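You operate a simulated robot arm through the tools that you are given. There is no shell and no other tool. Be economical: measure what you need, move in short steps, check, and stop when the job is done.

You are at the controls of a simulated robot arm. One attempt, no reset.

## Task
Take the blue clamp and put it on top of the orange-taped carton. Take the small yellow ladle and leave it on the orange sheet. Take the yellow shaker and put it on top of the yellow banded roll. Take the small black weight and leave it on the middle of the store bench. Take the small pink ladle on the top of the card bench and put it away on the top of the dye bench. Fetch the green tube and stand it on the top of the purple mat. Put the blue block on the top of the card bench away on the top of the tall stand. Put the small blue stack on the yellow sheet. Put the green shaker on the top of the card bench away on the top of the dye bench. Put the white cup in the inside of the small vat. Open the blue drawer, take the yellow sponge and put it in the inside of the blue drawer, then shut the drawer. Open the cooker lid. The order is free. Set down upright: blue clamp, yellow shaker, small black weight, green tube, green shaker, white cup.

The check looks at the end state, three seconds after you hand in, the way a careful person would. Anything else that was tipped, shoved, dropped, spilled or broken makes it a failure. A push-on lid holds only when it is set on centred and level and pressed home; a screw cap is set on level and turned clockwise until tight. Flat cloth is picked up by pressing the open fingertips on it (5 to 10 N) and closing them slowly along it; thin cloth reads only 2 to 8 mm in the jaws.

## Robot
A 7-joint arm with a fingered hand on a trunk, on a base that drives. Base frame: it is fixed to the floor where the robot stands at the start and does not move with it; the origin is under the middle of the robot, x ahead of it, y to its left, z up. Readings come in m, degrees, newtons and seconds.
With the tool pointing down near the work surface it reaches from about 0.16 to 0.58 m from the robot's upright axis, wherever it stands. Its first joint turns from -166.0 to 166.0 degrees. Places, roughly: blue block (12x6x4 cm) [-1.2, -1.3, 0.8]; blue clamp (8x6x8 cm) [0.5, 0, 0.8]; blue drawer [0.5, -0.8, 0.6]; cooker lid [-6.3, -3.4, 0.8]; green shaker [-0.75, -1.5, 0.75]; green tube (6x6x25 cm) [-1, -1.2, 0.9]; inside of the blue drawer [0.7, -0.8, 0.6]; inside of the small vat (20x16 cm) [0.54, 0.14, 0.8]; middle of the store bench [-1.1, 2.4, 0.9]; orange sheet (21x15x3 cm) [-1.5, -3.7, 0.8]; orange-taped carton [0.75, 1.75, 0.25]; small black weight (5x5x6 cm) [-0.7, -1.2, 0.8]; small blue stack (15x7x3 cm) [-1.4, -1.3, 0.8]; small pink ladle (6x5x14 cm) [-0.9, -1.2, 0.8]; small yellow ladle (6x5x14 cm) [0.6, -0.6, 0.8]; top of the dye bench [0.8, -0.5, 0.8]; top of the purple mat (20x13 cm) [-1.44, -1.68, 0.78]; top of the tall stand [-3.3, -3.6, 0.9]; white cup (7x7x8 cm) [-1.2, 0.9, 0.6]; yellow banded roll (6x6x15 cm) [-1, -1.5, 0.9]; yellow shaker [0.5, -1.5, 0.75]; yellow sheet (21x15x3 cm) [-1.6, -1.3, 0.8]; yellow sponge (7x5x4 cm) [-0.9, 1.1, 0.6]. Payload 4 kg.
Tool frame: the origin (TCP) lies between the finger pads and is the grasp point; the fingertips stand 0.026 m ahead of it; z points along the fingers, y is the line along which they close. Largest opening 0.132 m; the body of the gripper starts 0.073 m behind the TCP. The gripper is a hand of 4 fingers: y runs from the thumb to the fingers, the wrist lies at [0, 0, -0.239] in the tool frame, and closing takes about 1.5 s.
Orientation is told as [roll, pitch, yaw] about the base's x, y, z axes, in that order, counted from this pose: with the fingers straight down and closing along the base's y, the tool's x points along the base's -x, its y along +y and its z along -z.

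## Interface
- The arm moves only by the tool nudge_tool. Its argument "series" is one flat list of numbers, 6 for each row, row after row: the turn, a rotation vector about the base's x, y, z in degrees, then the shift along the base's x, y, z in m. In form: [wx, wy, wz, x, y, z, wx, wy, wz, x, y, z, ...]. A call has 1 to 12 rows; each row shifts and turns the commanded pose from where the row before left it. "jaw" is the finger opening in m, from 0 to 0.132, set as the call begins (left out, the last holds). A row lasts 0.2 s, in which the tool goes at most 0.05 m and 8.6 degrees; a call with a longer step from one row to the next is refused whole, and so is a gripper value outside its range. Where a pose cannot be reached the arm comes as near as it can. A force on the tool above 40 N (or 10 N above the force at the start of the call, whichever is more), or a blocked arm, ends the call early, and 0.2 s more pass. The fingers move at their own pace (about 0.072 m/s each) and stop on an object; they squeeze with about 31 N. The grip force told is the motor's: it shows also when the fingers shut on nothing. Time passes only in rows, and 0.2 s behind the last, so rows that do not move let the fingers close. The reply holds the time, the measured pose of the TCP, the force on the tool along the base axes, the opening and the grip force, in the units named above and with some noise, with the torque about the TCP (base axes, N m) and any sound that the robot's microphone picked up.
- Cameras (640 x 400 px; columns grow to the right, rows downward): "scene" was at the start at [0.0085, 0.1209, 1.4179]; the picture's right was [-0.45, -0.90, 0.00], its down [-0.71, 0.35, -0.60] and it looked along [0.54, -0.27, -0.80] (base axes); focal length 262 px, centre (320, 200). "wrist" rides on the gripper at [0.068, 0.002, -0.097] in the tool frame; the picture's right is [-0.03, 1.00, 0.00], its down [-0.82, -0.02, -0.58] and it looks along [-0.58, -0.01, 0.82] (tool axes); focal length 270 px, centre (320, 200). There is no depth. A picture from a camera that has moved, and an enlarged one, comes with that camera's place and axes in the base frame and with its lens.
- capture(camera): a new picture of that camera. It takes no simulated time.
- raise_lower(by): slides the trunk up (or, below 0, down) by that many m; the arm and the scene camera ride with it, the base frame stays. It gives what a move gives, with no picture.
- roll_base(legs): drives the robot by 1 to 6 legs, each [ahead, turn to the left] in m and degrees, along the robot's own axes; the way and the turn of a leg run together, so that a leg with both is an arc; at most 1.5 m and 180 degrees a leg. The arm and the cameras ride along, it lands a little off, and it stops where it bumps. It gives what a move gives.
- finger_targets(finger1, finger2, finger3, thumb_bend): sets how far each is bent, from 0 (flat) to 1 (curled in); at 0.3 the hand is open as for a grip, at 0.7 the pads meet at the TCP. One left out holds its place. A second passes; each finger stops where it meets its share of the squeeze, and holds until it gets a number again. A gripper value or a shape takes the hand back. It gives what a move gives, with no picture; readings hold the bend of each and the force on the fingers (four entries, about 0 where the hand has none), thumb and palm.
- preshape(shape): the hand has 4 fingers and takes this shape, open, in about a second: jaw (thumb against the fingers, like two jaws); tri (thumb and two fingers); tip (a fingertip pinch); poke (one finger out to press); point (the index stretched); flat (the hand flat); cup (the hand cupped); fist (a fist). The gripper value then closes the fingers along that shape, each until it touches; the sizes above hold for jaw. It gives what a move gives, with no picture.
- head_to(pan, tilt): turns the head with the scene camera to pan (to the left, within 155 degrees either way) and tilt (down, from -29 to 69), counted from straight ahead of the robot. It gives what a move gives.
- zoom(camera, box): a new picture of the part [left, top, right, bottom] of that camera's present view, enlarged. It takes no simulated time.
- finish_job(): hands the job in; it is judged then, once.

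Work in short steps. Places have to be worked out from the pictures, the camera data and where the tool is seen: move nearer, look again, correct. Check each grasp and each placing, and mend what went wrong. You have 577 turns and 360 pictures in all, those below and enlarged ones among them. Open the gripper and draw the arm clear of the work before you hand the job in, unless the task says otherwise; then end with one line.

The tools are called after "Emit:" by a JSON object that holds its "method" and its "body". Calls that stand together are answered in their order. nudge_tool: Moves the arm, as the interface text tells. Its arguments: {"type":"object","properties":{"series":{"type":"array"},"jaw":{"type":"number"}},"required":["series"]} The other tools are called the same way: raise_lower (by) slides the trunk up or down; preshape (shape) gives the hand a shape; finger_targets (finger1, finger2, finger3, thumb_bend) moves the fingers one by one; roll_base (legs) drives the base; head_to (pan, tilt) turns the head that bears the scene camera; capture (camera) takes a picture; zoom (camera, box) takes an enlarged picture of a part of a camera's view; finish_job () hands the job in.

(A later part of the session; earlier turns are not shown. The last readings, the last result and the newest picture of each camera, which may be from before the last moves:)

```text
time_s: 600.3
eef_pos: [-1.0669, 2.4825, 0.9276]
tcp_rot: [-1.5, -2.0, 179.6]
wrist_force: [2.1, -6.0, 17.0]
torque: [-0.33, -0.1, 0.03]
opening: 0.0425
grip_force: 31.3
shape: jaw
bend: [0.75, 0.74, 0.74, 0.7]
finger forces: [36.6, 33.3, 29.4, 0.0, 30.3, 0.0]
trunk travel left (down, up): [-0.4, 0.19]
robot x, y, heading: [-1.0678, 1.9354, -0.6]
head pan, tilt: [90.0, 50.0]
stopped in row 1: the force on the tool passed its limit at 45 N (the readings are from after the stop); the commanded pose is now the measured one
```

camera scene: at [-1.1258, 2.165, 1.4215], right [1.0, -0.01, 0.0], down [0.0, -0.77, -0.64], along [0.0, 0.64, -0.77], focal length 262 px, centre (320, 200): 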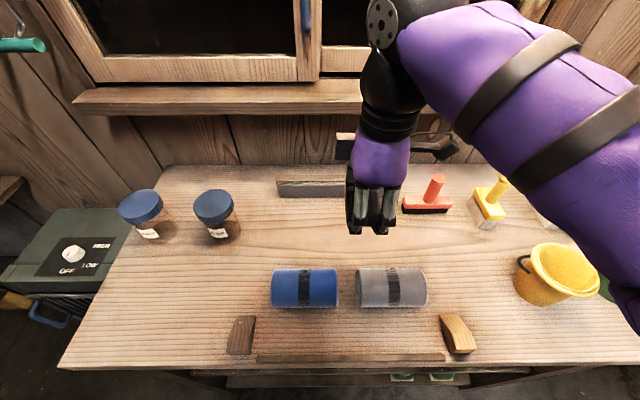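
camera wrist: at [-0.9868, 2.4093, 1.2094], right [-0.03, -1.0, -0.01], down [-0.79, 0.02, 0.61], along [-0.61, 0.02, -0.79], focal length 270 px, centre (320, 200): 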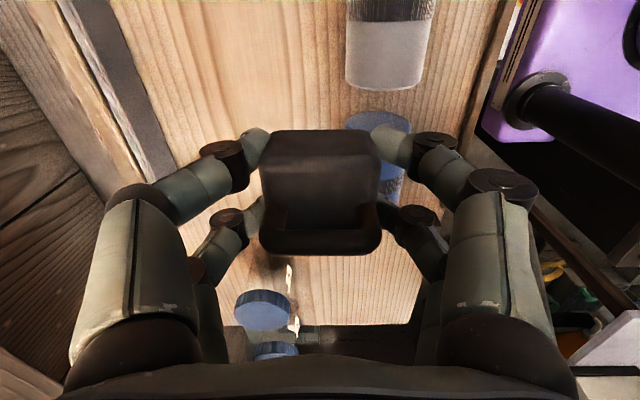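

Down. Release and rise.

Emit:
{"method": "nudge_tool", "body": {"series": [0, 0, 0, 0, 0, 0.001, 0, 0, 0, 0, 0, 0, 0, 0, 0, 0, 0, 0, 0, 0, 0, 0, 0, 0], "jaw": 0.08}}

Emit:
{"method": "nudge_tool", "body": {"series": [0, 0, 0, 0, 0, 0.03, 0, 0, 0, 0, 0, 0.04, 0, 0, 0, 0, 0, 0.045, 0, 0, 0, 0, -0.02, 0.04, 0, 0, 0, 0, -0.045, 0.01, 0, 0, 0, 0, -0.045, 0, 0, 0, 0, 0, -0.045, 0]}}

Emit:
{"method": "capture", "body": {"camera": "scene"}}

```text
time_s: 601.3
eef_pos: [-1.0684, 2.4835, 0.927]
tcp_rot: [-1.4, -1.9, 179.6]
wrist_force: [0.7, 8.7, 19.2]
torque: [-0.51, -0.16, 0.1]
opening: 0.0733
grip_force: 0.1
shape: jaw
bend: [0.76, 0.74, 0.71, 0.7]
finger forces: [12.0, 8.3, 0.1, 0.1, 0.0, 0.0]
trunk travel left (down, up): [-0.4, 0.19]
robot x, y, heading: [-1.068, 1.9347, -0.5]
head pan, tilt: [90.0, 50.0]
```

```text
time_s: 602.9
eef_pos: [-1.0677, 2.328, 1.0912]
tcp_rot: [-1.1, -2.0, 179.8]
wrist_force: [-0.1, 0.8, -0.9]
torque: [-0.02, 0.02, -0.01]
opening: 0.0799
grip_force: 0.1
shape: jaw
bend: [0.71, 0.71, 0.71, 0.7]
finger forces: [0.0, 0.1, 0.1, 0.0, 0.1, 0.0]
trunk travel left (down, up): [-0.4, 0.19]
robot x, y, heading: [-1.0697, 1.9324, -0.4]
head pan, tilt: [90.0, 50.0]
```

```text
143 pictures are left
camera scene: at [-1.1259, 2.1653, 1.4215], right [1.0, -0.01, 0.0], down [0.0, -0.77, -0.64], along [0.0, 0.64, -0.77], focal length 262 px, centre (320, 200)
```

scene: 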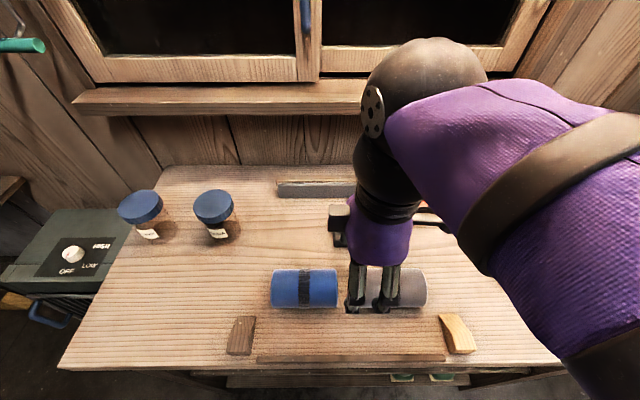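

Emit:
{"method": "nudge_tool", "body": {"series": [0, 0, 0, 0.03, -0.035, 0, 0, 0, 0, 0.03, -0.035, 0, 0, 0, 0, 0.03, -0.035, 0]}}

Emit:
{"method": "zoom", "body": {"camera": "scene", "box": [230, 150, 430, 330]}}

```text
time_s: 603.7
eef_pos: [-0.983, 2.2308, 1.0858]
tcp_rot: [-1.5, -2.1, 179.6]
wrist_force: [-0.3, 1.1, 0.7]
torque: [0.02, -0.03, 0.01]
opening: 0.0794
grip_force: 0.0
shape: jaw
bend: [0.71, 0.71, 0.71, 0.7]
finger forces: [0.0, 0.1, 0.0, 0.0, 0.1, 0.1]
out of reach, approached as far as the arm can: row 1
trunk travel left (down, up): [-0.4, 0.19]
robot x, y, heading: [-1.0678, 1.9309, -0.4]
head pan, tilt: [90.0, 50.0]
```

```text
2.22 times, centred on (330, 240) of scene
camera zoom: at [-1.1251, 2.1642, 1.4218], right [1.0, -0.01, 0.0], down [-0.01, -0.77, -0.64], along [0.0, 0.64, -0.77], focal length 582 px, centre (298, 111)
```

zoom: 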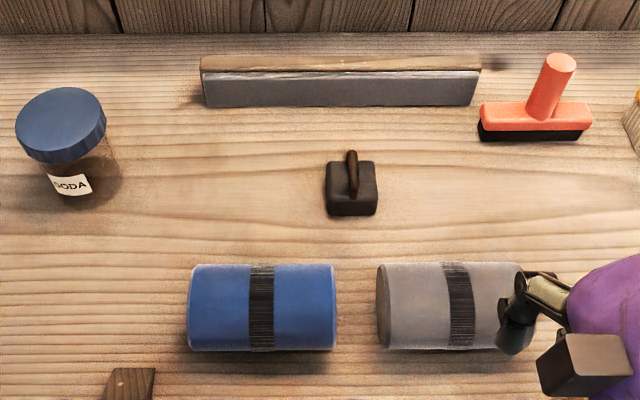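

Weight stands in the middle of the store bench. Next the blue block: drive back to the card bench's +y side.

Emit:
{"method": "roll_base", "body": {"legs": [[1.04, 0], [0, -90], [1.3, 0], [1.43, 0], [0, -90]]}}

```text
time_s: 630.6
eef_pos: [0.0026, -1.1337, 1.0861]
tcp_rot: [-1.4, -2.0, 1.4]
wrist_force: [-1.4, 0.6, -0.2]
torque: [0.0, -0.01, 0.0]
opening: 0.0797
grip_force: 0.1
shape: jaw
bend: [0.71, 0.71, 0.71, 0.7]
finger forces: [0.0, 0.0, 0.0, 0.0, 0.0, 0.1]
trunk travel left (down, up): [-0.4, 0.19]
robot x, y, heading: [0.0763, -0.834, -178.8]
head pan, tilt: [90.0, 50.0]
```

Emit:
{"method": "roll_base", "body": {"legs": [[0, -2], [0.65, 0], [0.62, 0]]}}

Emit:
{"method": "capture", "body": {"camera": "scene"}}

Emit:
{"method": "capture", "body": {"camera": "wrist"}}

```text
time_s: 637.6
eef_pos: [-1.2714, -1.1264, 1.087]
tcp_rot: [-1.4, -2.1, 0.1]
wrist_force: [-0.7, 0.3, 0.6]
torque: [0.02, -0.01, -0.04]
opening: 0.0795
grip_force: 0.0
shape: jaw
bend: [0.71, 0.71, 0.71, 0.7]
finger forces: [0.0, 0.1, 0.0, 0.0, 0.0, 0.0]
trunk travel left (down, up): [-0.4, 0.19]
robot x, y, heading: [-1.19, -0.8287, -179.7]
head pan, tilt: [90.0, 50.0]
```

```text
141 pictures are left
camera scene: at [-1.1266, -1.0563, 1.4216], right [-1.0, 0.0, 0.0], down [0.0, 0.77, -0.64], along [0.0, -0.64, -0.77], focal length 262 px, centre (320, 200)
```

scene: 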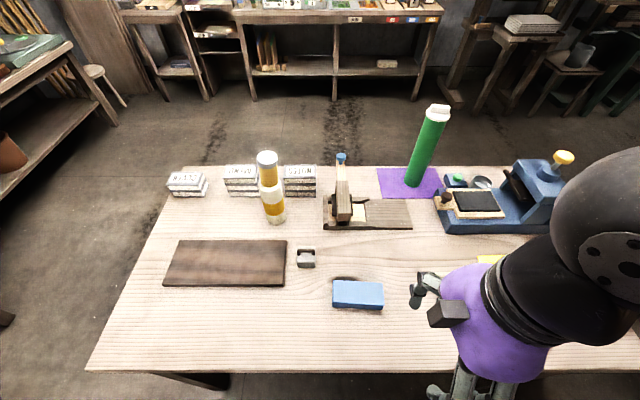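

```text
140 pictures are left
camera wrist: at [-1.344, -1.1241, 1.1805], right [0.02, 1.0, -0.02], down [0.8, -0.01, 0.61], along [0.61, -0.03, -0.8], focal length 270 px, centre (320, 200)
```

wrist: 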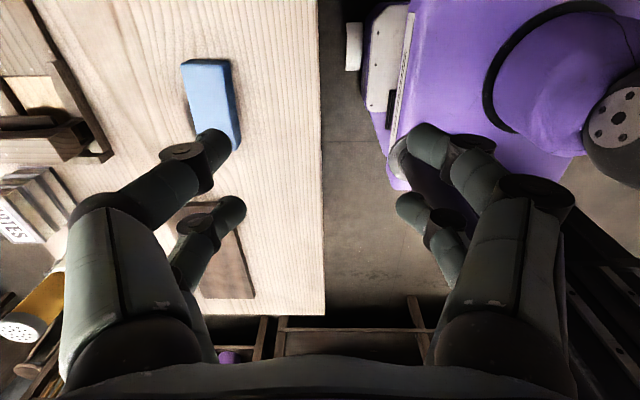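

Block at (−1.219, −1.284), long axis along x – the hand already closes along y. Move over and descend.

Emit:
{"method": "nudge_tool", "body": {"series": [0, 0, -1.5, 0.013, -0.04, 0, 0, 0, -1.5, 0.013, -0.04, 0, 0, 0, 0, 0.013, -0.039, 0, 0, 0, 0, 0.013, -0.039, 0, 0, 0, 0, 0, 0, -0.045, 0, 0, 0, 0, 0, -0.045, 0, 0, 0, 0, 0, -0.045, 0, 0, 0, 0, 0, -0.04], "jaw": 0.11}}

Emit:
{"method": "capture", "body": {"camera": "wrist"}}

```text
time_s: 639.4
eef_pos: [-1.2203, -1.2854, 0.9094]
tcp_rot: [-1.4, -2.0, -3.0]
wrist_force: [0.3, 1.3, 0.1]
torque: [-0.01, -0.01, 0.04]
opening: 0.1097
grip_force: 0.0
shape: jaw
bend: [0.56, 0.56, 0.56, 0.4]
finger forces: [0.1, 0.0, 0.0, 0.1, 0.0, 0.0]
trunk travel left (down, up): [-0.4, 0.19]
robot x, y, heading: [-1.1895, -0.8315, -180.0]
head pan, tilt: [90.0, 50.0]
```

```text
139 pictures are left
camera wrist: at [-1.2921, -1.2781, 1.0043], right [0.08, 1.0, -0.02], down [0.79, -0.05, 0.61], along [0.6, -0.06, -0.79], focal length 270 px, centre (320, 200)
```

wrist: 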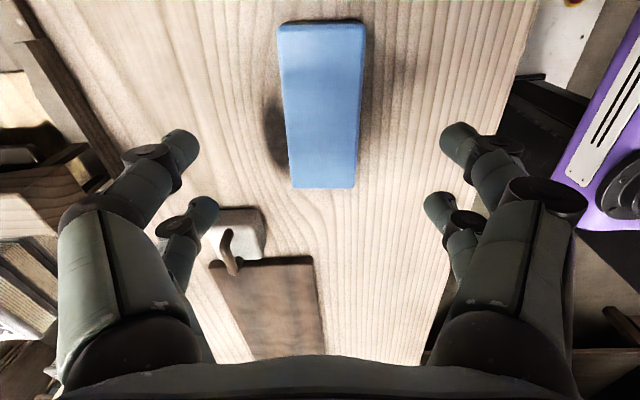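

Aligned. Descend to z 0.804 and grip.

Emit:
{"method": "nudge_tool", "body": {"series": [0, 0, 0, 0, 0, -0.045, 0, 0, 0, 0, 0, -0.045, 0, 0, 0, 0, 0, -0.014]}}

Emit:
{"method": "nudge_tool", "body": {"series": [0, 0, 0, 0, 0, 0, 0, 0, 0, 0, 0, 0, 0, 0, 0, 0, 0, 0, 0, 0, 0, 0, 0, 0, 0, 0, 0, 0, 0, 0, 0, 0, 0, 0, 0, 0], "jaw": 0.02}}

Emit:
{"method": "nudge_tool", "body": {"series": [0, 0, 0, 0, 0, 0.015, 0, 0, 0, 0, 0, 0.03, 0, 0, 0, 0, 0, 0.045, 0, 0, 0, 0, 0.01, 0.045, 0, 0, 0, 0, 0.02, 0.045, 0, 0, 0, 0, 0.03, 0.035]}}

Emit:
{"method": "capture", "body": {"camera": "wrist"}}

```text
time_s: 640.2
eef_pos: [-1.2203, -1.2836, 0.8058]
tcp_rot: [-1.5, -2.0, -2.8]
wrist_force: [-3.0, -4.0, 20.6]
torque: [1.29, 0.38, 0.26]
opening: 0.1091
grip_force: 0.0
shape: jaw
bend: [0.59, 0.56, 0.56, 0.4]
finger forces: [18.2, 2.3, 0.0, 0.0, 0.0, 0.1]
trunk travel left (down, up): [-0.4, 0.19]
robot x, y, heading: [-1.188, -0.8302, -180.0]
head pan, tilt: [90.0, 50.0]
```

```text
time_s: 641.6
eef_pos: [-1.2193, -1.2836, 0.8062]
tcp_rot: [-1.4, -2.0, -2.9]
wrist_force: [0.7, 5.3, 31.9]
torque: [1.27, 0.2, -0.23]
opening: 0.0412
grip_force: 30.9
shape: jaw
bend: [0.73, 0.71, 0.69, 0.73]
finger forces: [40.6, 34.9, 40.0, 0.1, 20.5, 0.0]
trunk travel left (down, up): [-0.4, 0.19]
robot x, y, heading: [-1.1856, -0.8291, -180.1]
head pan, tilt: [90.0, 50.0]
```

```text
time_s: 643.0
eef_pos: [-1.2191, -1.2243, 1.0246]
tcp_rot: [-1.2, -2.1, -2.9]
wrist_force: [0.4, -0.1, -0.8]
torque: [0.0, -0.03, 0.01]
opening: 0.0405
grip_force: 30.8
shape: jaw
bend: [0.73, 0.71, 0.66, 0.72]
finger forces: [29.5, 31.9, 35.8, 0.1, 25.7, 0.0]
trunk travel left (down, up): [-0.4, 0.19]
robot x, y, heading: [-1.188, -0.8261, -180.0]
head pan, tilt: [90.0, 50.0]
```

```text
138 pictures are left
camera wrist: at [-1.2904, -1.2172, 1.118], right [0.08, 1.0, -0.02], down [0.79, -0.05, 0.61], along [0.6, -0.06, -0.79], focal length 270 px, centre (320, 200)
```

wrist: 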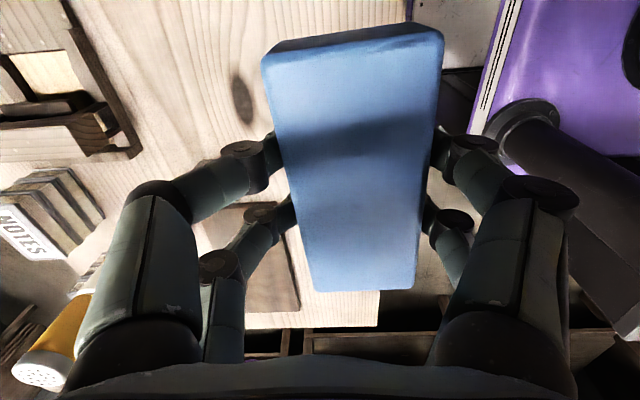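

Block held. Drive west past the card bench, then south between the benches, and look for the tall stand.

Emit:
{"method": "roll_base", "body": {"legs": [[0.7, 0], [0.66, 0], [0, 90], [0.8, 0], [0.75, 0]]}}

Emit:
{"method": "head_to", "body": {"pan": -20, "tilt": 30}}

Emit:
{"method": "capture", "body": {"camera": "scene"}}

```text
time_s: 662.0
eef_pos: [-2.0903, -2.4168, 1.0238]
tcp_rot: [-1.3, -2.0, 89.4]
wrist_force: [-0.4, -0.7, -1.3]
torque: [0.01, -0.01, 0.01]
opening: 0.0402
grip_force: 31.3
shape: jaw
bend: [0.73, 0.71, 0.66, 0.72]
finger forces: [29.3, 31.6, 35.4, 0.0, 25.4, 0.0]
trunk travel left (down, up): [-0.4, 0.19]
robot x, y, heading: [-2.4866, -2.4031, -87.8]
head pan, tilt: [90.0, 50.0]
```

```text
time_s: 663.8
eef_pos: [-2.0897, -2.4153, 1.0239]
tcp_rot: [-1.3, -2.0, 89.5]
wrist_force: [-0.6, -0.4, -0.7]
torque: [0.02, 0.02, -0.01]
opening: 0.04
grip_force: 30.3
shape: jaw
bend: [0.73, 0.71, 0.66, 0.72]
finger forces: [29.3, 31.6, 35.5, 0.1, 25.4, 0.1]
trunk travel left (down, up): [-0.4, 0.19]
robot x, y, heading: [-2.4861, -2.4004, -87.9]
head pan, tilt: [-20.0, 30.0]
```

```text
137 pictures are left
camera scene: at [-2.3623, -2.4206, 1.4511], right [-0.95, 0.3, 0.0], down [0.15, 0.48, -0.87], along [-0.26, -0.83, -0.5], focal length 262 px, centre (320, 200)
```

scene: 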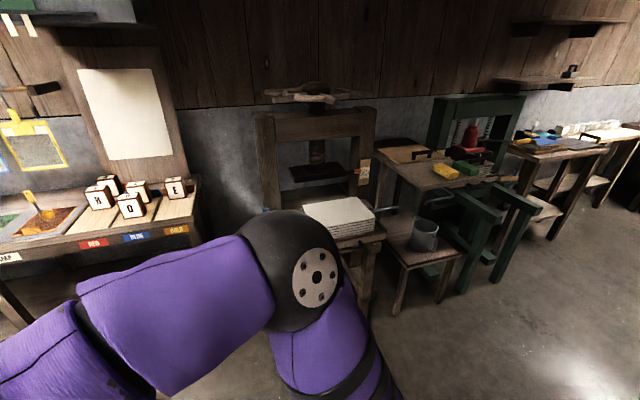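

Emit:
{"method": "zoom", "body": {"camera": "scene", "box": [350, 100, 570, 310]}}

```text
1.90 times, centred on (460, 205) of scene
camera zoom: at [-2.3623, -2.4206, 1.4511], right [-0.95, 0.3, 0.0], down [0.15, 0.48, -0.87], along [-0.26, -0.83, -0.5], focal length 498 px, centre (53, 190)
```

zoom: 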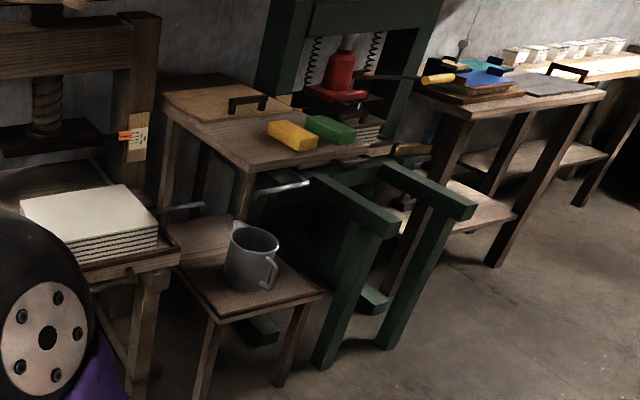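

The tall stand is the wooden table (top z≈0.9, x −3.13..−3.6, y −3.3..−3.8) already carrying yellow and green blocks. I drive alongside with it on my left.

Emit:
{"method": "raise_lower", "body": {"by": 0.12}}

Emit:
{"method": "roll_base", "body": {"legs": [[0.34, 0], [0, -92], [0, 12], [0.7, 0], [0, -12]]}}

Emit:
{"method": "head_to", "body": {"pan": 90, "tilt": 45}}

Emit:
{"method": "capture", "body": {"camera": "scene"}}

Emit:
{"method": "capture", "body": {"camera": "wrist"}}

```text
time_s: 665.3
eef_pos: [-2.0899, -2.4158, 1.1438]
tcp_rot: [-1.3, -2.0, 89.3]
wrist_force: [-0.1, 0.0, -0.7]
torque: [-0.02, -0.01, 0.0]
opening: 0.0401
grip_force: 31.4
shape: jaw
bend: [0.73, 0.71, 0.66, 0.72]
finger forces: [29.3, 31.7, 35.5, 0.0, 25.3, 0.0]
trunk travel left (down, up): [-0.52, 0.07]
robot x, y, heading: [-2.487, -2.4039, -87.7]
head pan, tilt: [-20.0, 30.0]
```

```text
time_s: 677.0
eef_pos: [-3.1914, -3.2633, 1.143]
tcp_rot: [-1.3, -2.0, -4.3]
wrist_force: [-0.3, 0.9, -1.2]
torque: [-0.01, 0.01, -0.02]
opening: 0.0401
grip_force: 31.2
shape: jaw
bend: [0.73, 0.71, 0.66, 0.72]
finger forces: [29.1, 31.4, 35.4, 0.0, 25.3, 0.0]
trunk travel left (down, up): [-0.52, 0.07]
robot x, y, heading: [-3.1565, -2.8659, 178.5]
head pan, tilt: [-20.0, 30.0]
```

```text
time_s: 678.9
eef_pos: [-3.1918, -3.2632, 1.1431]
tcp_rot: [-1.3, -2.0, -4.3]
wrist_force: [1.1, -0.8, -1.3]
torque: [-0.02, 0.01, -0.01]
opening: 0.0403
grip_force: 30.7
shape: jaw
bend: [0.73, 0.71, 0.66, 0.72]
finger forces: [29.1, 31.3, 35.3, 0.0, 25.3, 0.0]
trunk travel left (down, up): [-0.52, 0.07]
robot x, y, heading: [-3.1499, -2.869, 178.6]
head pan, tilt: [90.0, 45.0]
```

```text
135 pictures are left
camera scene: at [-3.0959, -3.103, 1.5485], right [-1.0, 0.03, 0.0], down [0.02, 0.71, -0.71], along [-0.02, -0.71, -0.71], focal length 262 px, centre (320, 200)
```

scene: 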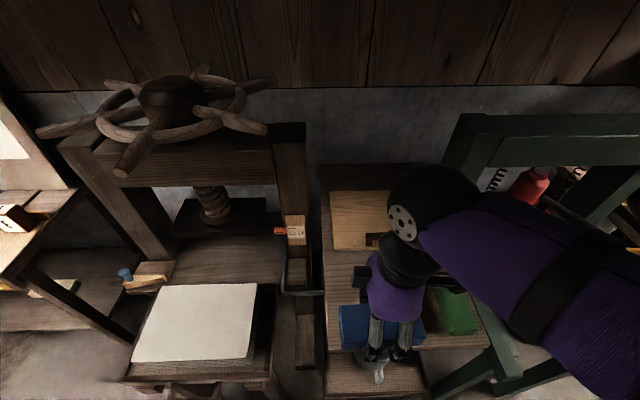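

```text
134 pictures are left
camera wrist: at [-3.2632, -3.2551, 1.2378], right [0.1, 0.99, -0.02], down [0.79, -0.07, 0.61], along [0.6, -0.08, -0.79], focal length 270 px, centre (320, 200)
```

wrist: 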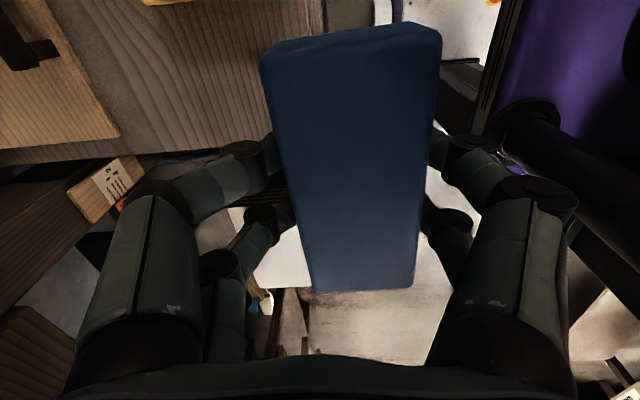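

Move the hand aside to see the stand top.

Emit:
{"method": "nudge_tool", "body": {"series": [0, 0, 0, 0.045, 0.01, 0, 0, 0, 0, 0.045, 0.01, 0, 0, 0, 0, 0.045, 0.01, 0, 0, 0, 0, 0.045, 0.01, 0]}}

Emit:
{"method": "zoom", "body": {"camera": "scene", "box": [290, 150, 510, 370]}}

```text
time_s: 679.9
eef_pos: [-3.0124, -3.2242, 1.1424]
tcp_rot: [-1.2, -2.1, -4.5]
wrist_force: [-0.3, -0.2, -1.0]
torque: [-0.03, 0.01, 0.01]
opening: 0.0397
grip_force: 31.0
shape: jaw
bend: [0.73, 0.71, 0.66, 0.72]
finger forces: [29.0, 31.4, 35.3, 0.0, 25.2, 0.1]
trunk travel left (down, up): [-0.52, 0.07]
robot x, y, heading: [-3.1501, -2.8661, 178.4]
head pan, tilt: [90.0, 45.0]
```

```text
1.82 times, centred on (400, 260) of scene
camera zoom: at [-3.0953, -3.1029, 1.5485], right [-1.0, 0.03, 0.0], down [0.02, 0.71, -0.71], along [-0.02, -0.71, -0.71], focal length 476 px, centre (174, 91)
```

zoom: 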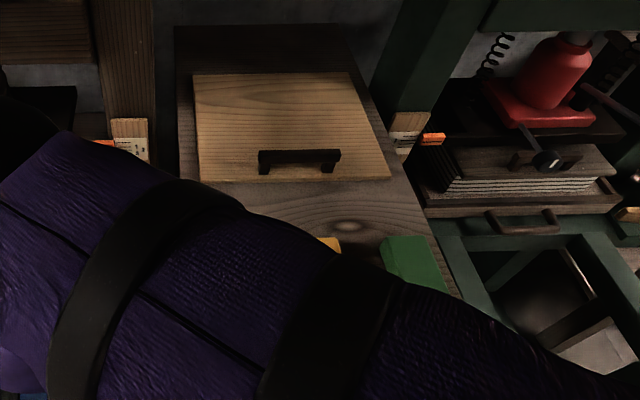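

The free part of the stand is x −3.13..−3.28, y −3.30..−3.53 (left of the yellow block, before the board). I rotate the hand −90° so the block lies along y and go to (−3.205, −3.415).

Emit:
{"method": "nudge_tool", "body": {"series": [0, 0, -7.5, -0.016, -0.016, 0, 0, 0, -7.5, -0.016, -0.016, 0, 0, 0, -7.5, -0.016, -0.016, 0, 0, 0, -7.5, -0.016, -0.016, 0, 0, 0, -7.5, -0.016, -0.016, 0, 0, 0, -7.5, -0.016, -0.016, 0, 0, 0, -7.5, -0.016, -0.016, 0, 0, 0, -7.5, -0.016, -0.016, 0, 0, 0, -7.5, -0.016, -0.016, 0, 0, 0, -7.5, -0.016, -0.016, 0, 0, 0, -7.5, -0.016, -0.016, 0, 0, 0, -3, -0.017, -0.015, -0.02]}}

Emit:
{"method": "capture", "body": {"camera": "wrist"}}

Emit:
{"method": "capture", "body": {"camera": "scene"}}

```text
time_s: 682.5
eef_pos: [-3.2036, -3.416, 1.1244]
tcp_rot: [-1.2, -1.9, -90.0]
wrist_force: [0.2, -0.2, -1.6]
torque: [-0.02, 0.04, 0.03]
opening: 0.04
grip_force: 31.2
shape: jaw
bend: [0.73, 0.71, 0.66, 0.72]
finger forces: [29.1, 31.3, 35.3, 0.0, 25.3, 0.0]
trunk travel left (down, up): [-0.52, 0.07]
robot x, y, heading: [-3.1529, -2.8687, 178.8]
head pan, tilt: [90.0, 45.0]
```

```text
132 pictures are left
camera wrist: at [-3.1997, -3.3446, 1.2181], right [1.0, -0.03, -0.02], down [-0.01, -0.8, 0.61], along [-0.03, -0.61, -0.8], focal length 270 px, centre (320, 200)
```

wrist: 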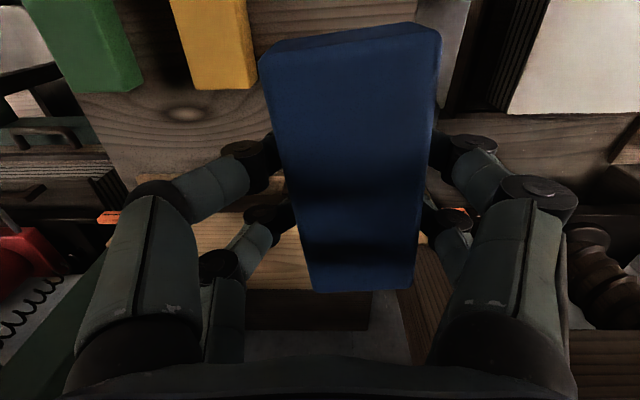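

```text
131 pictures are left
camera scene: at [-3.0959, -3.1032, 1.5484], right [-1.0, 0.03, 0.0], down [0.02, 0.71, -0.71], along [-0.02, -0.71, -0.71], focal length 262 px, centre (320, 200)
```

scene: 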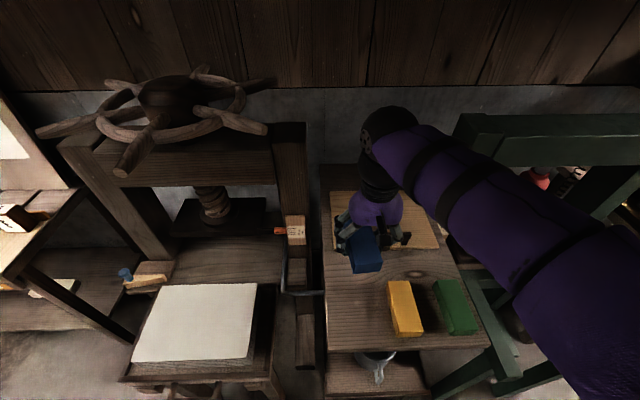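

Clear view now: free strip x −3.12..−3.27 next to the yellow block. Set TCP to (−3.195, −3.39) and lower.

Emit:
{"method": "nudge_tool", "body": {"series": [0, 0, 0, 0.008, 0.026, -0.02, 0, 0, 0, 0, 0, -0.045, 0, 0, 0, 0, 0, -0.045, 0, 0, 0, 0, 0, -0.03]}}

Emit:
{"method": "zoom", "body": {"camera": "scene", "box": [300, 170, 500, 370]}}

```text
time_s: 683.5
eef_pos: [-3.1978, -3.388, 0.9816]
tcp_rot: [-1.3, -2.1, -89.9]
wrist_force: [-0.6, -0.3, -1.5]
torque: [0.02, 0.04, 0.02]
opening: 0.04
grip_force: 31.2
shape: jaw
bend: [0.73, 0.71, 0.66, 0.72]
finger forces: [29.1, 31.4, 35.4, 0.0, 25.3, 0.0]
trunk travel left (down, up): [-0.52, 0.07]
robot x, y, heading: [-3.1494, -2.8686, 178.2]
head pan, tilt: [90.0, 45.0]
```

```text
2.00 times, centred on (400, 270) of scene
camera zoom: at [-3.0958, -3.1031, 1.5485], right [-1.0, 0.03, 0.0], down [0.02, 0.71, -0.71], along [-0.02, -0.71, -0.71], focal length 523 px, centre (160, 60)
```

zoom: 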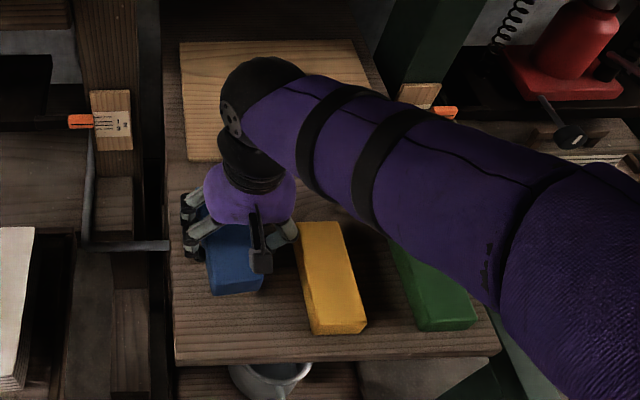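

Emit:
{"method": "nudge_tool", "body": {"series": [0, 0, 0, 0, 0, -0.02, 0, 0, 0, 0, 0, -0.012, 0, 0, 0, 0, 0, -0.008]}}

Emit:
{"method": "nudge_tool", "body": {"series": [0, 0, 0, 0, 0, -0.006, 0, 0, 0, 0, 0, -0.006]}}

Emit:
{"method": "nudge_tool", "body": {"series": [0, 0, 0, 0, 0, -0.006, 0, 0, 0, 0, 0, -0.005]}}

```text
time_s: 684.3
eef_pos: [-3.1957, -3.389, 0.9469]
tcp_rot: [-1.3, -2.4, -90.1]
wrist_force: [-1.4, 3.8, 32.6]
torque: [0.23, -0.47, -0.06]
opening: 0.04
grip_force: 30.9
shape: jaw
bend: [0.73, 0.71, 0.67, 0.72]
finger forces: [43.9, 32.0, 52.8, 0.0, 24.7, 0.1]
trunk travel left (down, up): [-0.52, 0.07]
robot x, y, heading: [-3.1512, -2.8705, 178.4]
head pan, tilt: [90.0, 45.0]
```

```text
time_s: 684.6
eef_pos: [-3.1951, -3.39, 0.9473]
tcp_rot: [-1.4, -2.7, -90.1]
wrist_force: [-1.0, 5.1, 19.4]
torque: [0.24, -0.31, 0.13]
opening: 0.0402
grip_force: 30.3
shape: jaw
bend: [0.73, 0.71, 0.67, 0.72]
finger forces: [41.3, 31.8, 46.2, 0.1, 25.5, 0.0]
trunk travel left (down, up): [-0.52, 0.07]
robot x, y, heading: [-3.1533, -2.872, 178.3]
head pan, tilt: [90.0, 45.0]
stopped in row 1: the force on the tool passed its limit at 49 N (the readings are from after the stop); the commanded pose is now the measured one
```

```text
time_s: 684.9
eef_pos: [-3.1955, -3.392, 0.9485]
tcp_rot: [-1.3, -3.1, -90.0]
wrist_force: [-1.4, 3.9, 16.6]
torque: [0.3, -0.35, 0.05]
opening: 0.0398
grip_force: 31.3
shape: jaw
bend: [0.73, 0.71, 0.66, 0.72]
finger forces: [41.6, 31.6, 43.8, 0.0, 26.1, 0.0]
trunk travel left (down, up): [-0.52, 0.07]
robot x, y, heading: [-3.152, -2.8668, 178.5]
head pan, tilt: [90.0, 45.0]
stopped in row 1: the force on the tool passed its limit at 46 N (the readings are from after the stop); the commanded pose is now the measured one
```

Contact at z≈0.947. Release, rise, check.

Emit:
{"method": "nudge_tool", "body": {"series": [0, 0, 0, 0, 0, 0.002, 0, 0, 0, 0, 0, 0, 0, 0, 0, 0, 0, 0, 0, 0, 0, 0, 0, 0], "jaw": 0.085}}

Emit:
{"method": "nudge_tool", "body": {"series": [0, 0, 0, 0, 0, 0.03, 0, 0, 0, 0, 0, 0.04, 0, 0, 0, 0, 0, 0.045, 0, 0, 0, 0, 0, 0.045, 0, 0, 0, 0, 0.04, 0.02, 0, 0, 0, 0, 0.045, 0, 0, 0, 0, 0, 0.045, 0]}}

Emit:
{"method": "zoom", "body": {"camera": "scene", "box": [300, 170, 500, 370]}}

Emit:
{"method": "capture", "body": {"camera": "wrist"}}

```text
time_s: 685.9
eef_pos: [-3.1965, -3.3926, 0.9478]
tcp_rot: [-1.3, -2.9, -90.1]
wrist_force: [-2.8, -1.9, 16.1]
torque: [0.3, -0.63, -0.03]
opening: 0.0821
grip_force: 0.0
shape: jaw
bend: [0.74, 0.7, 0.7, 0.65]
finger forces: [16.2, 0.0, 0.0, 0.1, 0.1, 0.0]
trunk travel left (down, up): [-0.52, 0.07]
robot x, y, heading: [-3.1492, -2.8664, 178.2]
head pan, tilt: [90.0, 45.0]
```

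```text
time_s: 687.5
eef_pos: [-3.1961, -3.263, 1.1301]
tcp_rot: [-1.3, -2.8, -90.0]
wrist_force: [-0.3, 0.5, -0.2]
torque: [0.02, 0.01, 0.01]
opening: 0.0846
grip_force: 0.1
shape: jaw
bend: [0.7, 0.7, 0.7, 0.65]
finger forces: [0.0, 0.0, 0.1, 0.0, 0.0, 0.1]
trunk travel left (down, up): [-0.52, 0.07]
robot x, y, heading: [-3.1528, -2.8695, 178.5]
head pan, tilt: [90.0, 45.0]
```

```text
2.00 times, centred on (400, 270) of scene
camera zoom: at [-3.0954, -3.1027, 1.5485], right [-1.0, 0.03, 0.0], down [0.02, 0.71, -0.71], along [-0.02, -0.71, -0.71], focal length 523 px, centre (160, 60)
```

zoom: 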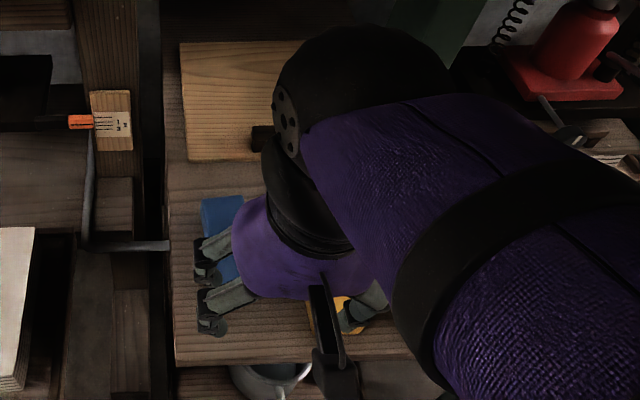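

```text
128 pictures are left
camera wrist: at [-3.1927, -3.1908, 1.2228], right [1.0, -0.03, -0.02], down [-0.01, -0.79, 0.62], along [-0.03, -0.62, -0.79], focal length 270 px, centre (320, 200)
```

wrist: 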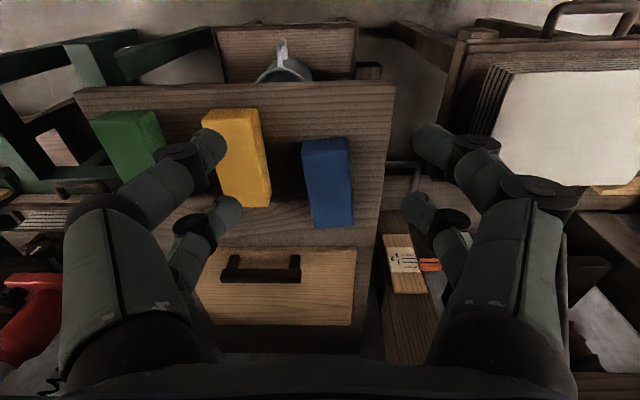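

Blue block is on the stand in line with the others. Last: the cooker lid at (−6.3, −3.4). I back the hand in and look ahead.

Emit:
{"method": "head_to", "body": {"pan": 5, "tilt": 18}}

Emit:
{"method": "capture", "body": {"camera": "scene"}}

```text
time_s: 689.1
eef_pos: [-3.1968, -3.2636, 1.13]
tcp_rot: [-1.3, -2.7, -90.0]
wrist_force: [0.5, -0.3, 0.1]
torque: [0.01, 0.0, 0.0]
opening: 0.0847
grip_force: 0.1
shape: jaw
bend: [0.7, 0.7, 0.7, 0.65]
finger forces: [0.1, 0.0, 0.0, 0.1, 0.0, 0.0]
trunk travel left (down, up): [-0.52, 0.07]
robot x, y, heading: [-3.1548, -2.8726, 178.3]
head pan, tilt: [5.0, 18.0]
```

```text
127 pictures are left
camera scene: at [-3.1868, -3.0272, 1.5904], right [-0.06, 1.0, 0.0], down [0.31, 0.02, -0.95], along [-0.95, -0.06, -0.31], focal length 262 px, centre (320, 200)
```

scene: 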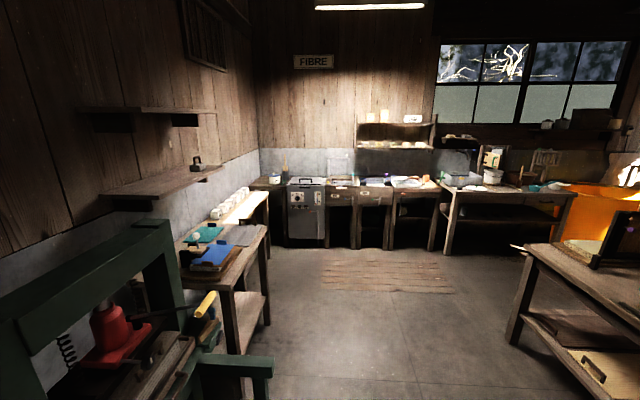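

Cooker is straight ahead down the room. I swing the arm round to the front, then drive west.

Emit:
{"method": "nudge_tool", "body": {"series": [0, 0, -7, -0.0469, 0.0079, 0, 0, 0, -7, -0.0457, 0.0135, 0, 0, 0, -7, -0.0437, 0.019, 0, 0, 0, -7, -0.041, 0.0242, 0, 0, 0, -7, -0.0378, 0.029, 0, 0, 0, -7, -0.0339, 0.0333, 0, 0, 0, -7, -0.0297, 0.0373, 0, 0, 0, -7, -0.0248, 0.0406, 0, 0, 0, -7, -0.0198, 0.0433, 0, 0, 0, -7, -0.0143, 0.0455, 0, 0, 0, -7, -0.0087, 0.0468, 0, 0, 0, -7, -0.0029, 0.0475, 0]}}

Emit:
{"method": "roll_base", "body": {"legs": [[0, 9], [1.0, 0], [1.0, 0], [0.2, 0], [0, -8]]}}

Emit:
{"method": "head_to", "body": {"pan": 0, "tilt": 40}}

Emit:
{"method": "capture", "body": {"camera": "scene"}}

```text
time_s: 691.7
eef_pos: [-3.5439, -2.8716, 1.1296]
tcp_rot: [-1.4, -2.8, -174.1]
wrist_force: [0.2, 0.0, -0.2]
torque: [0.02, -0.03, 0.01]
opening: 0.0848
grip_force: 0.0
shape: jaw
bend: [0.7, 0.7, 0.7, 0.65]
finger forces: [0.1, 0.0, 0.1, 0.0, 0.0, 0.1]
trunk travel left (down, up): [-0.52, 0.07]
robot x, y, heading: [-3.1524, -2.8705, 178.4]
head pan, tilt: [5.0, 18.0]
```

```text
time_s: 704.2
eef_pos: [-5.7122, -3.1534, 1.1284]
tcp_rot: [-1.3, -2.9, -172.9]
wrist_force: [0.8, 0.4, 0.6]
torque: [-0.02, 0.0, 0.01]
opening: 0.0847
grip_force: 0.1
shape: jaw
bend: [0.7, 0.7, 0.7, 0.65]
finger forces: [0.0, 0.0, 0.0, 0.0, 0.0, 0.0]
trunk travel left (down, up): [-0.52, 0.07]
robot x, y, heading: [-5.3191, -3.1437, 179.2]
head pan, tilt: [5.0, 18.0]
```

```text
time_s: 705.0
eef_pos: [-5.7134, -3.1542, 1.1292]
tcp_rot: [-1.2, -2.8, -172.9]
wrist_force: [-0.2, -0.3, 0.3]
torque: [-0.01, -0.03, -0.02]
opening: 0.085
grip_force: 0.0
shape: jaw
bend: [0.7, 0.7, 0.7, 0.65]
finger forces: [0.0, 0.1, 0.1, 0.0, 0.1, 0.0]
trunk travel left (down, up): [-0.52, 0.07]
robot x, y, heading: [-5.3229, -3.1434, 179.4]
head pan, tilt: [0.0, 40.0]
```

```text
126 pictures are left
camera scene: at [-5.3449, -3.2924, 1.5558], right [0.01, 1.0, 0.0], down [0.64, -0.01, -0.77], along [-0.77, 0.01, -0.64], focal length 262 px, centre (320, 200)
```

scene: 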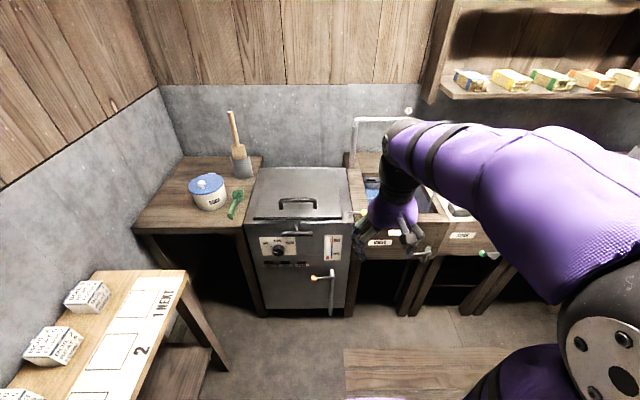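

Emit:
{"method": "zoom", "body": {"camera": "scene", "box": [220, 150, 380, 320]}}

```text
2.35 times, centred on (300, 235) of scene
camera zoom: at [-5.3449, -3.2924, 1.5558], right [0.01, 1.0, 0.0], down [0.64, -0.01, -0.77], along [-0.77, 0.01, -0.64], focal length 616 px, centre (367, 118)
```

zoom: 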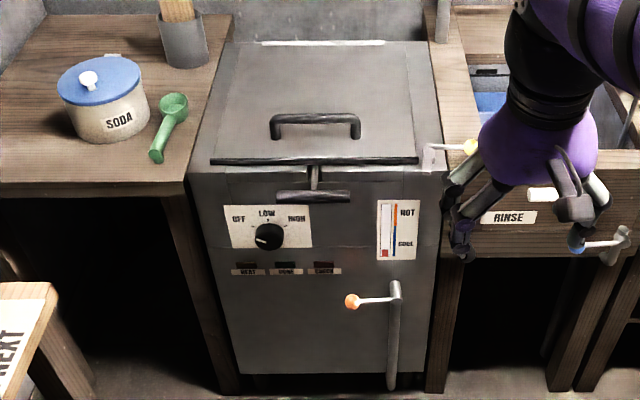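

Emit:
{"method": "zoom", "body": {"camera": "scene", "box": [262, 185, 342, 245]}}

Emit:
{"method": "capture", "body": {"camera": "wrist"}}

```text
6.67 times, centred on (302, 215) of scene
camera zoom: at [-5.3449, -3.2924, 1.5558], right [0.01, 1.0, 0.0], down [0.64, -0.01, -0.77], along [-0.77, 0.01, -0.64], focal length 1745 px, centre (440, 100)
```

zoom: 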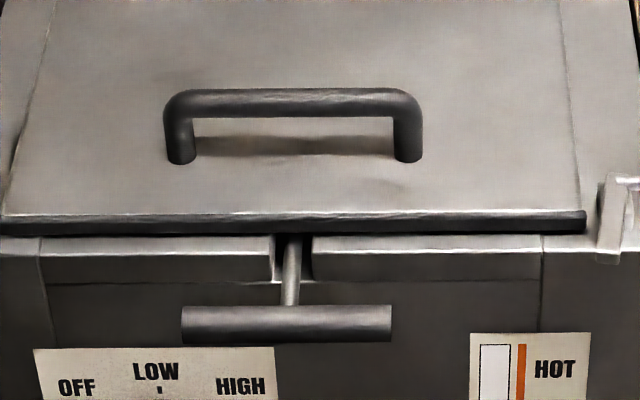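

```text
123 pictures are left
camera wrist: at [-5.6402, -3.1493, 1.2222], right [0.1, -0.99, -0.02], down [-0.78, -0.09, 0.62], along [-0.62, -0.04, -0.79], focal length 270 px, centre (320, 200)
```

wrist: 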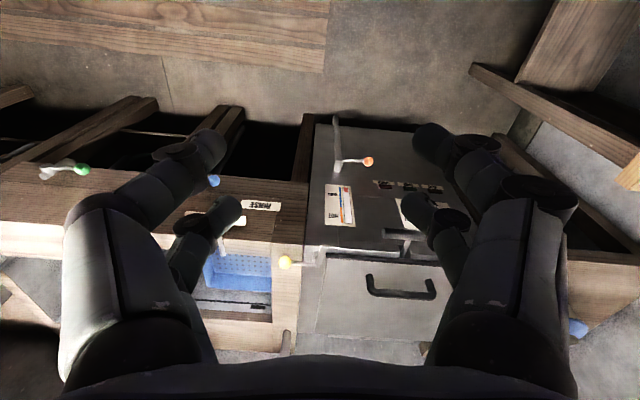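

U-handle bar found at (−6.147, −3.370, 0.885); the lid's hinge is at the back (x≈−6.45). I move the base closer and rotate the hand to close along x.

Emit:
{"method": "roll_base", "body": {"legs": [[0, 25], [0.3, 0], [0, -25]]}}

Emit:
{"method": "raise_lower", "body": {"by": -0.12}}

Emit:
{"method": "nudge_tool", "body": {"series": [0, 0, 7.5, 0, -0.008, 0, 0, 0, 7.5, 0, -0.008, 0, 0, 0, 7.5, 0, -0.008, 0, 0, 0, 7.5, 0, -0.008, 0, 0, 0, 7.5, 0, -0.008, 0, 0, 0, 7.5, 0, -0.008, 0, 0, 0, 7.5, 0, -0.008, 0, 0, 0, 7.5, 0, -0.008, 0, 0, 0, 7.5, 0, -0.008, 0, 0, 0, 7.5, 0, -0.008, 0, 0, 0, 7.5, 0, 0, 0], "jaw": 0.07}}

Emit:
{"method": "capture", "body": {"camera": "scene"}}

```text
time_s: 709.9
eef_pos: [-5.9899, -3.2804, 1.1284]
tcp_rot: [-1.3, -2.8, -172.7]
wrist_force: [0.7, 0.4, 0.4]
torque: [0.01, 0.0, 0.0]
opening: 0.0849
grip_force: 0.1
shape: jaw
bend: [0.7, 0.7, 0.7, 0.65]
finger forces: [0.0, 0.0, 0.0, 0.0, 0.1, 0.0]
trunk travel left (down, up): [-0.52, 0.07]
robot x, y, heading: [-5.5973, -3.2689, 179.7]
head pan, tilt: [0.0, 40.0]
```

```text
time_s: 711.4
eef_pos: [-5.9896, -3.2811, 1.0087]
tcp_rot: [-1.3, -2.8, -172.7]
wrist_force: [0.1, -0.1, 0.2]
torque: [0.02, -0.01, -0.02]
opening: 0.0845
grip_force: 0.1
shape: jaw
bend: [0.7, 0.7, 0.7, 0.65]
finger forces: [0.0, 0.0, 0.1, 0.0, 0.1, 0.0]
trunk travel left (down, up): [-0.4, 0.19]
robot x, y, heading: [-5.5968, -3.2658, 179.6]
head pan, tilt: [0.0, 40.0]
```

```text
time_s: 713.8
eef_pos: [-5.9889, -3.3615, 1.0092]
tcp_rot: [-1.3, -2.8, -90.0]
wrist_force: [1.4, 0.3, 0.0]
torque: [0.0, 0.0, 0.01]
opening: 0.0706
grip_force: 0.1
shape: jaw
bend: [0.72, 0.72, 0.72, 0.7]
finger forces: [0.1, 0.0, 0.0, 0.0, 0.1, 0.1]
trunk travel left (down, up): [-0.4, 0.19]
robot x, y, heading: [-5.5988, -3.2661, 179.6]
head pan, tilt: [0.0, 40.0]
```

```text
122 pictures are left
camera scene: at [-5.6219, -3.4185, 1.4357], right [0.01, 1.0, 0.0], down [0.64, -0.01, -0.77], along [-0.77, 0.01, -0.64], focal length 262 px, centre (320, 200)
```

scene: 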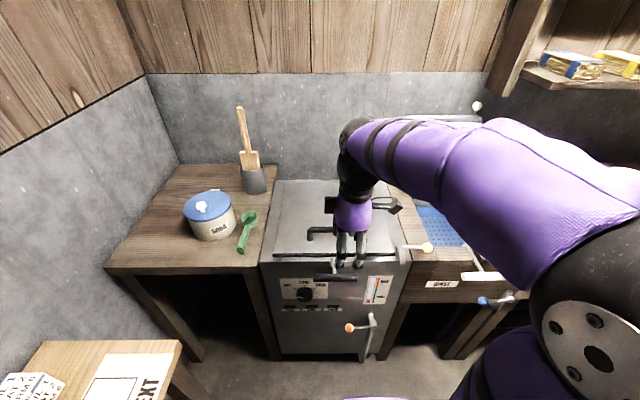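

Emit:
{"method": "nudge_tool", "body": {"series": [0, 0, 0, -0.04, -0.002, 0, 0, 0, 0, -0.04, -0.002, 0, 0, 0, 0, -0.04, -0.002, 0, 0, 0, 0, -0.038, -0.002, 0, 0, 0, 0, 0, 0, -0.03, 0, 0, 0, 0, 0, -0.02]}}

Emit:
{"method": "capture", "body": {"camera": "wrist"}}

Emit:
{"method": "zoom", "body": {"camera": "scene", "box": [260, 170, 420, 310]}}

```text
time_s: 715.2
eef_pos: [-6.1484, -3.3689, 0.9597]
tcp_rot: [-1.2, -2.8, -90.2]
wrist_force: [0.2, -0.6, -0.3]
torque: [0.03, 0.02, 0.0]
opening: 0.0702
grip_force: 0.0
shape: jaw
bend: [0.72, 0.72, 0.72, 0.7]
finger forces: [0.0, 0.0, 0.1, 0.0, 0.0, 0.1]
trunk travel left (down, up): [-0.4, 0.19]
robot x, y, heading: [-5.5953, -3.2651, 179.6]
head pan, tilt: [0.0, 40.0]
```

```text
121 pictures are left
camera wrist: at [-6.1441, -3.2959, 1.0519], right [1.0, -0.03, -0.02], down [-0.01, -0.79, 0.62], along [-0.04, -0.62, -0.79], focal length 270 px, centre (320, 200)
```

wrist: 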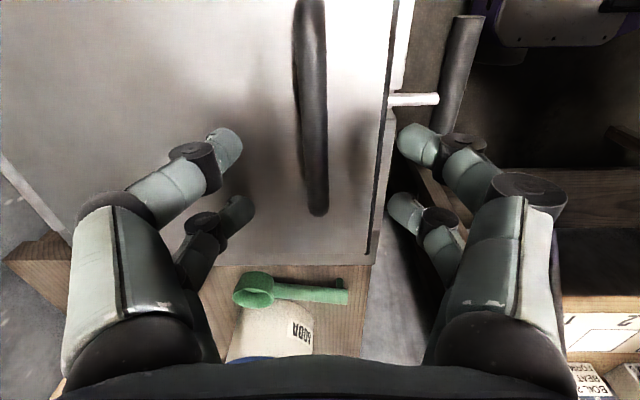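

```text
2.86 times, centred on (340, 240) of scene
camera zoom: at [-5.6219, -3.4185, 1.4358], right [0.01, 1.0, 0.0], down [0.64, -0.01, -0.77], along [-0.77, 0.01, -0.64], focal length 748 px, centre (263, 86)
```

zoom: 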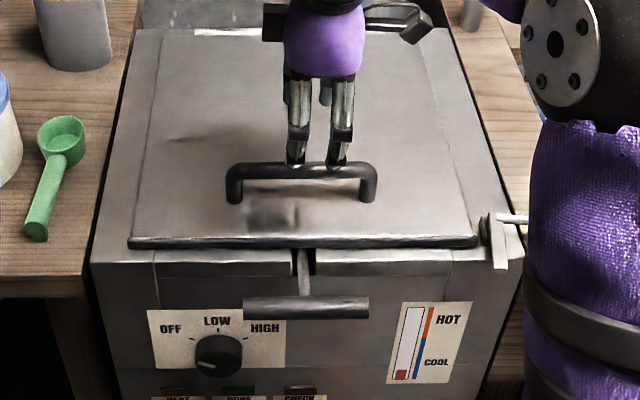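

Bar passes right between the digits; shift −6 mm, descend to z 0.888, and close.

Emit:
{"method": "nudge_tool", "body": {"series": [0, 0, 0, -0.006, 0, -0.03, 0, 0, 0, 0, 0, -0.03, 0, 0, 0, 0, 0, -0.011]}}

Emit:
{"method": "nudge_tool", "body": {"series": [0, 0, 0, 0, 0, 0, 0, 0, 0, 0, 0, 0, 0, 0, 0, 0, 0, 0, 0, 0, 0, 0, 0, 0, 0, 0, 0, 0, 0, 0, 0, 0, 0, 0, 0, 0], "jaw": 0}}

```text
time_s: 716.0
eef_pos: [-6.1531, -3.3688, 0.8887]
tcp_rot: [-1.3, -2.7, -90.2]
wrist_force: [0.2, -0.6, 0.5]
torque: [0.0, -0.02, 0.01]
opening: 0.0704
grip_force: 0.1
shape: jaw
bend: [0.72, 0.72, 0.72, 0.7]
finger forces: [0.0, 0.1, 0.0, 0.1, 0.0, 0.0]
trunk travel left (down, up): [-0.4, 0.19]
robot x, y, heading: [-5.6004, -3.2668, 179.5]
head pan, tilt: [0.0, 40.0]
```

```text
time_s: 717.4
eef_pos: [-6.1529, -3.3685, 0.888]
tcp_rot: [-1.3, -2.8, -90.1]
wrist_force: [0.0, 0.1, -1.4]
torque: [-0.02, -0.03, 0.05]
opening: 0.0037
grip_force: 31.1
shape: jaw
bend: [0.73, 0.73, 0.72, 0.72]
finger forces: [0.0, 0.1, 0.1, 0.0, 0.9, 0.0]
trunk travel left (down, up): [-0.4, 0.19]
robot x, y, heading: [-5.5972, -3.2697, 179.5]
head pan, tilt: [0.0, 40.0]
```

The digits seem closed around/below the bar. I lift along the lid's arc about 20° and look.

Emit:
{"method": "nudge_tool", "body": {"series": [0, 0, 0, -0.0032, 0, 0.0175, 0, 0, 0, -0.0041, 0, 0.0168, 0, 0, 0, -0.005, 0, 0.0165, 0, 0, 0, -0.006, 0, 0.0162, 0, 0, 0, -0.0071, 0, 0.0164, 0, 0, 0, -0.0079, 0, 0.0154]}}

Emit:
{"method": "zoom", "body": {"camera": "scene", "box": [240, 130, 440, 310]}}

```text
time_s: 718.8
eef_pos: [-6.1886, -3.3692, 0.9856]
tcp_rot: [-1.2, -2.8, -90.3]
wrist_force: [-17.0, 1.7, -12.4]
torque: [-0.16, -0.2, 0.24]
opening: 0.0028
grip_force: 31.3
shape: jaw
bend: [0.73, 0.73, 0.72, 0.72]
finger forces: [0.1, 0.1, 0.0, 0.0, 15.2, 0.0]
trunk travel left (down, up): [-0.4, 0.19]
robot x, y, heading: [-5.596, -3.2707, 179.5]
head pan, tilt: [0.0, 40.0]
```

```text
2.22 times, centred on (340, 220) of scene
camera zoom: at [-5.6251, -3.4185, 1.4355], right [0.01, 1.0, 0.0], down [0.64, -0.01, -0.76], along [-0.76, 0.01, -0.64], focal length 582 px, centre (276, 156)
```

zoom: 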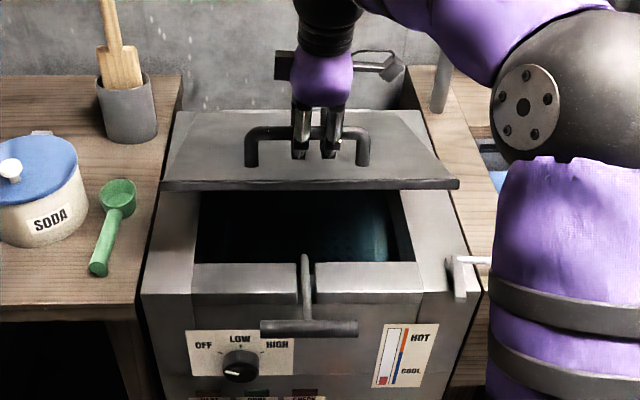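

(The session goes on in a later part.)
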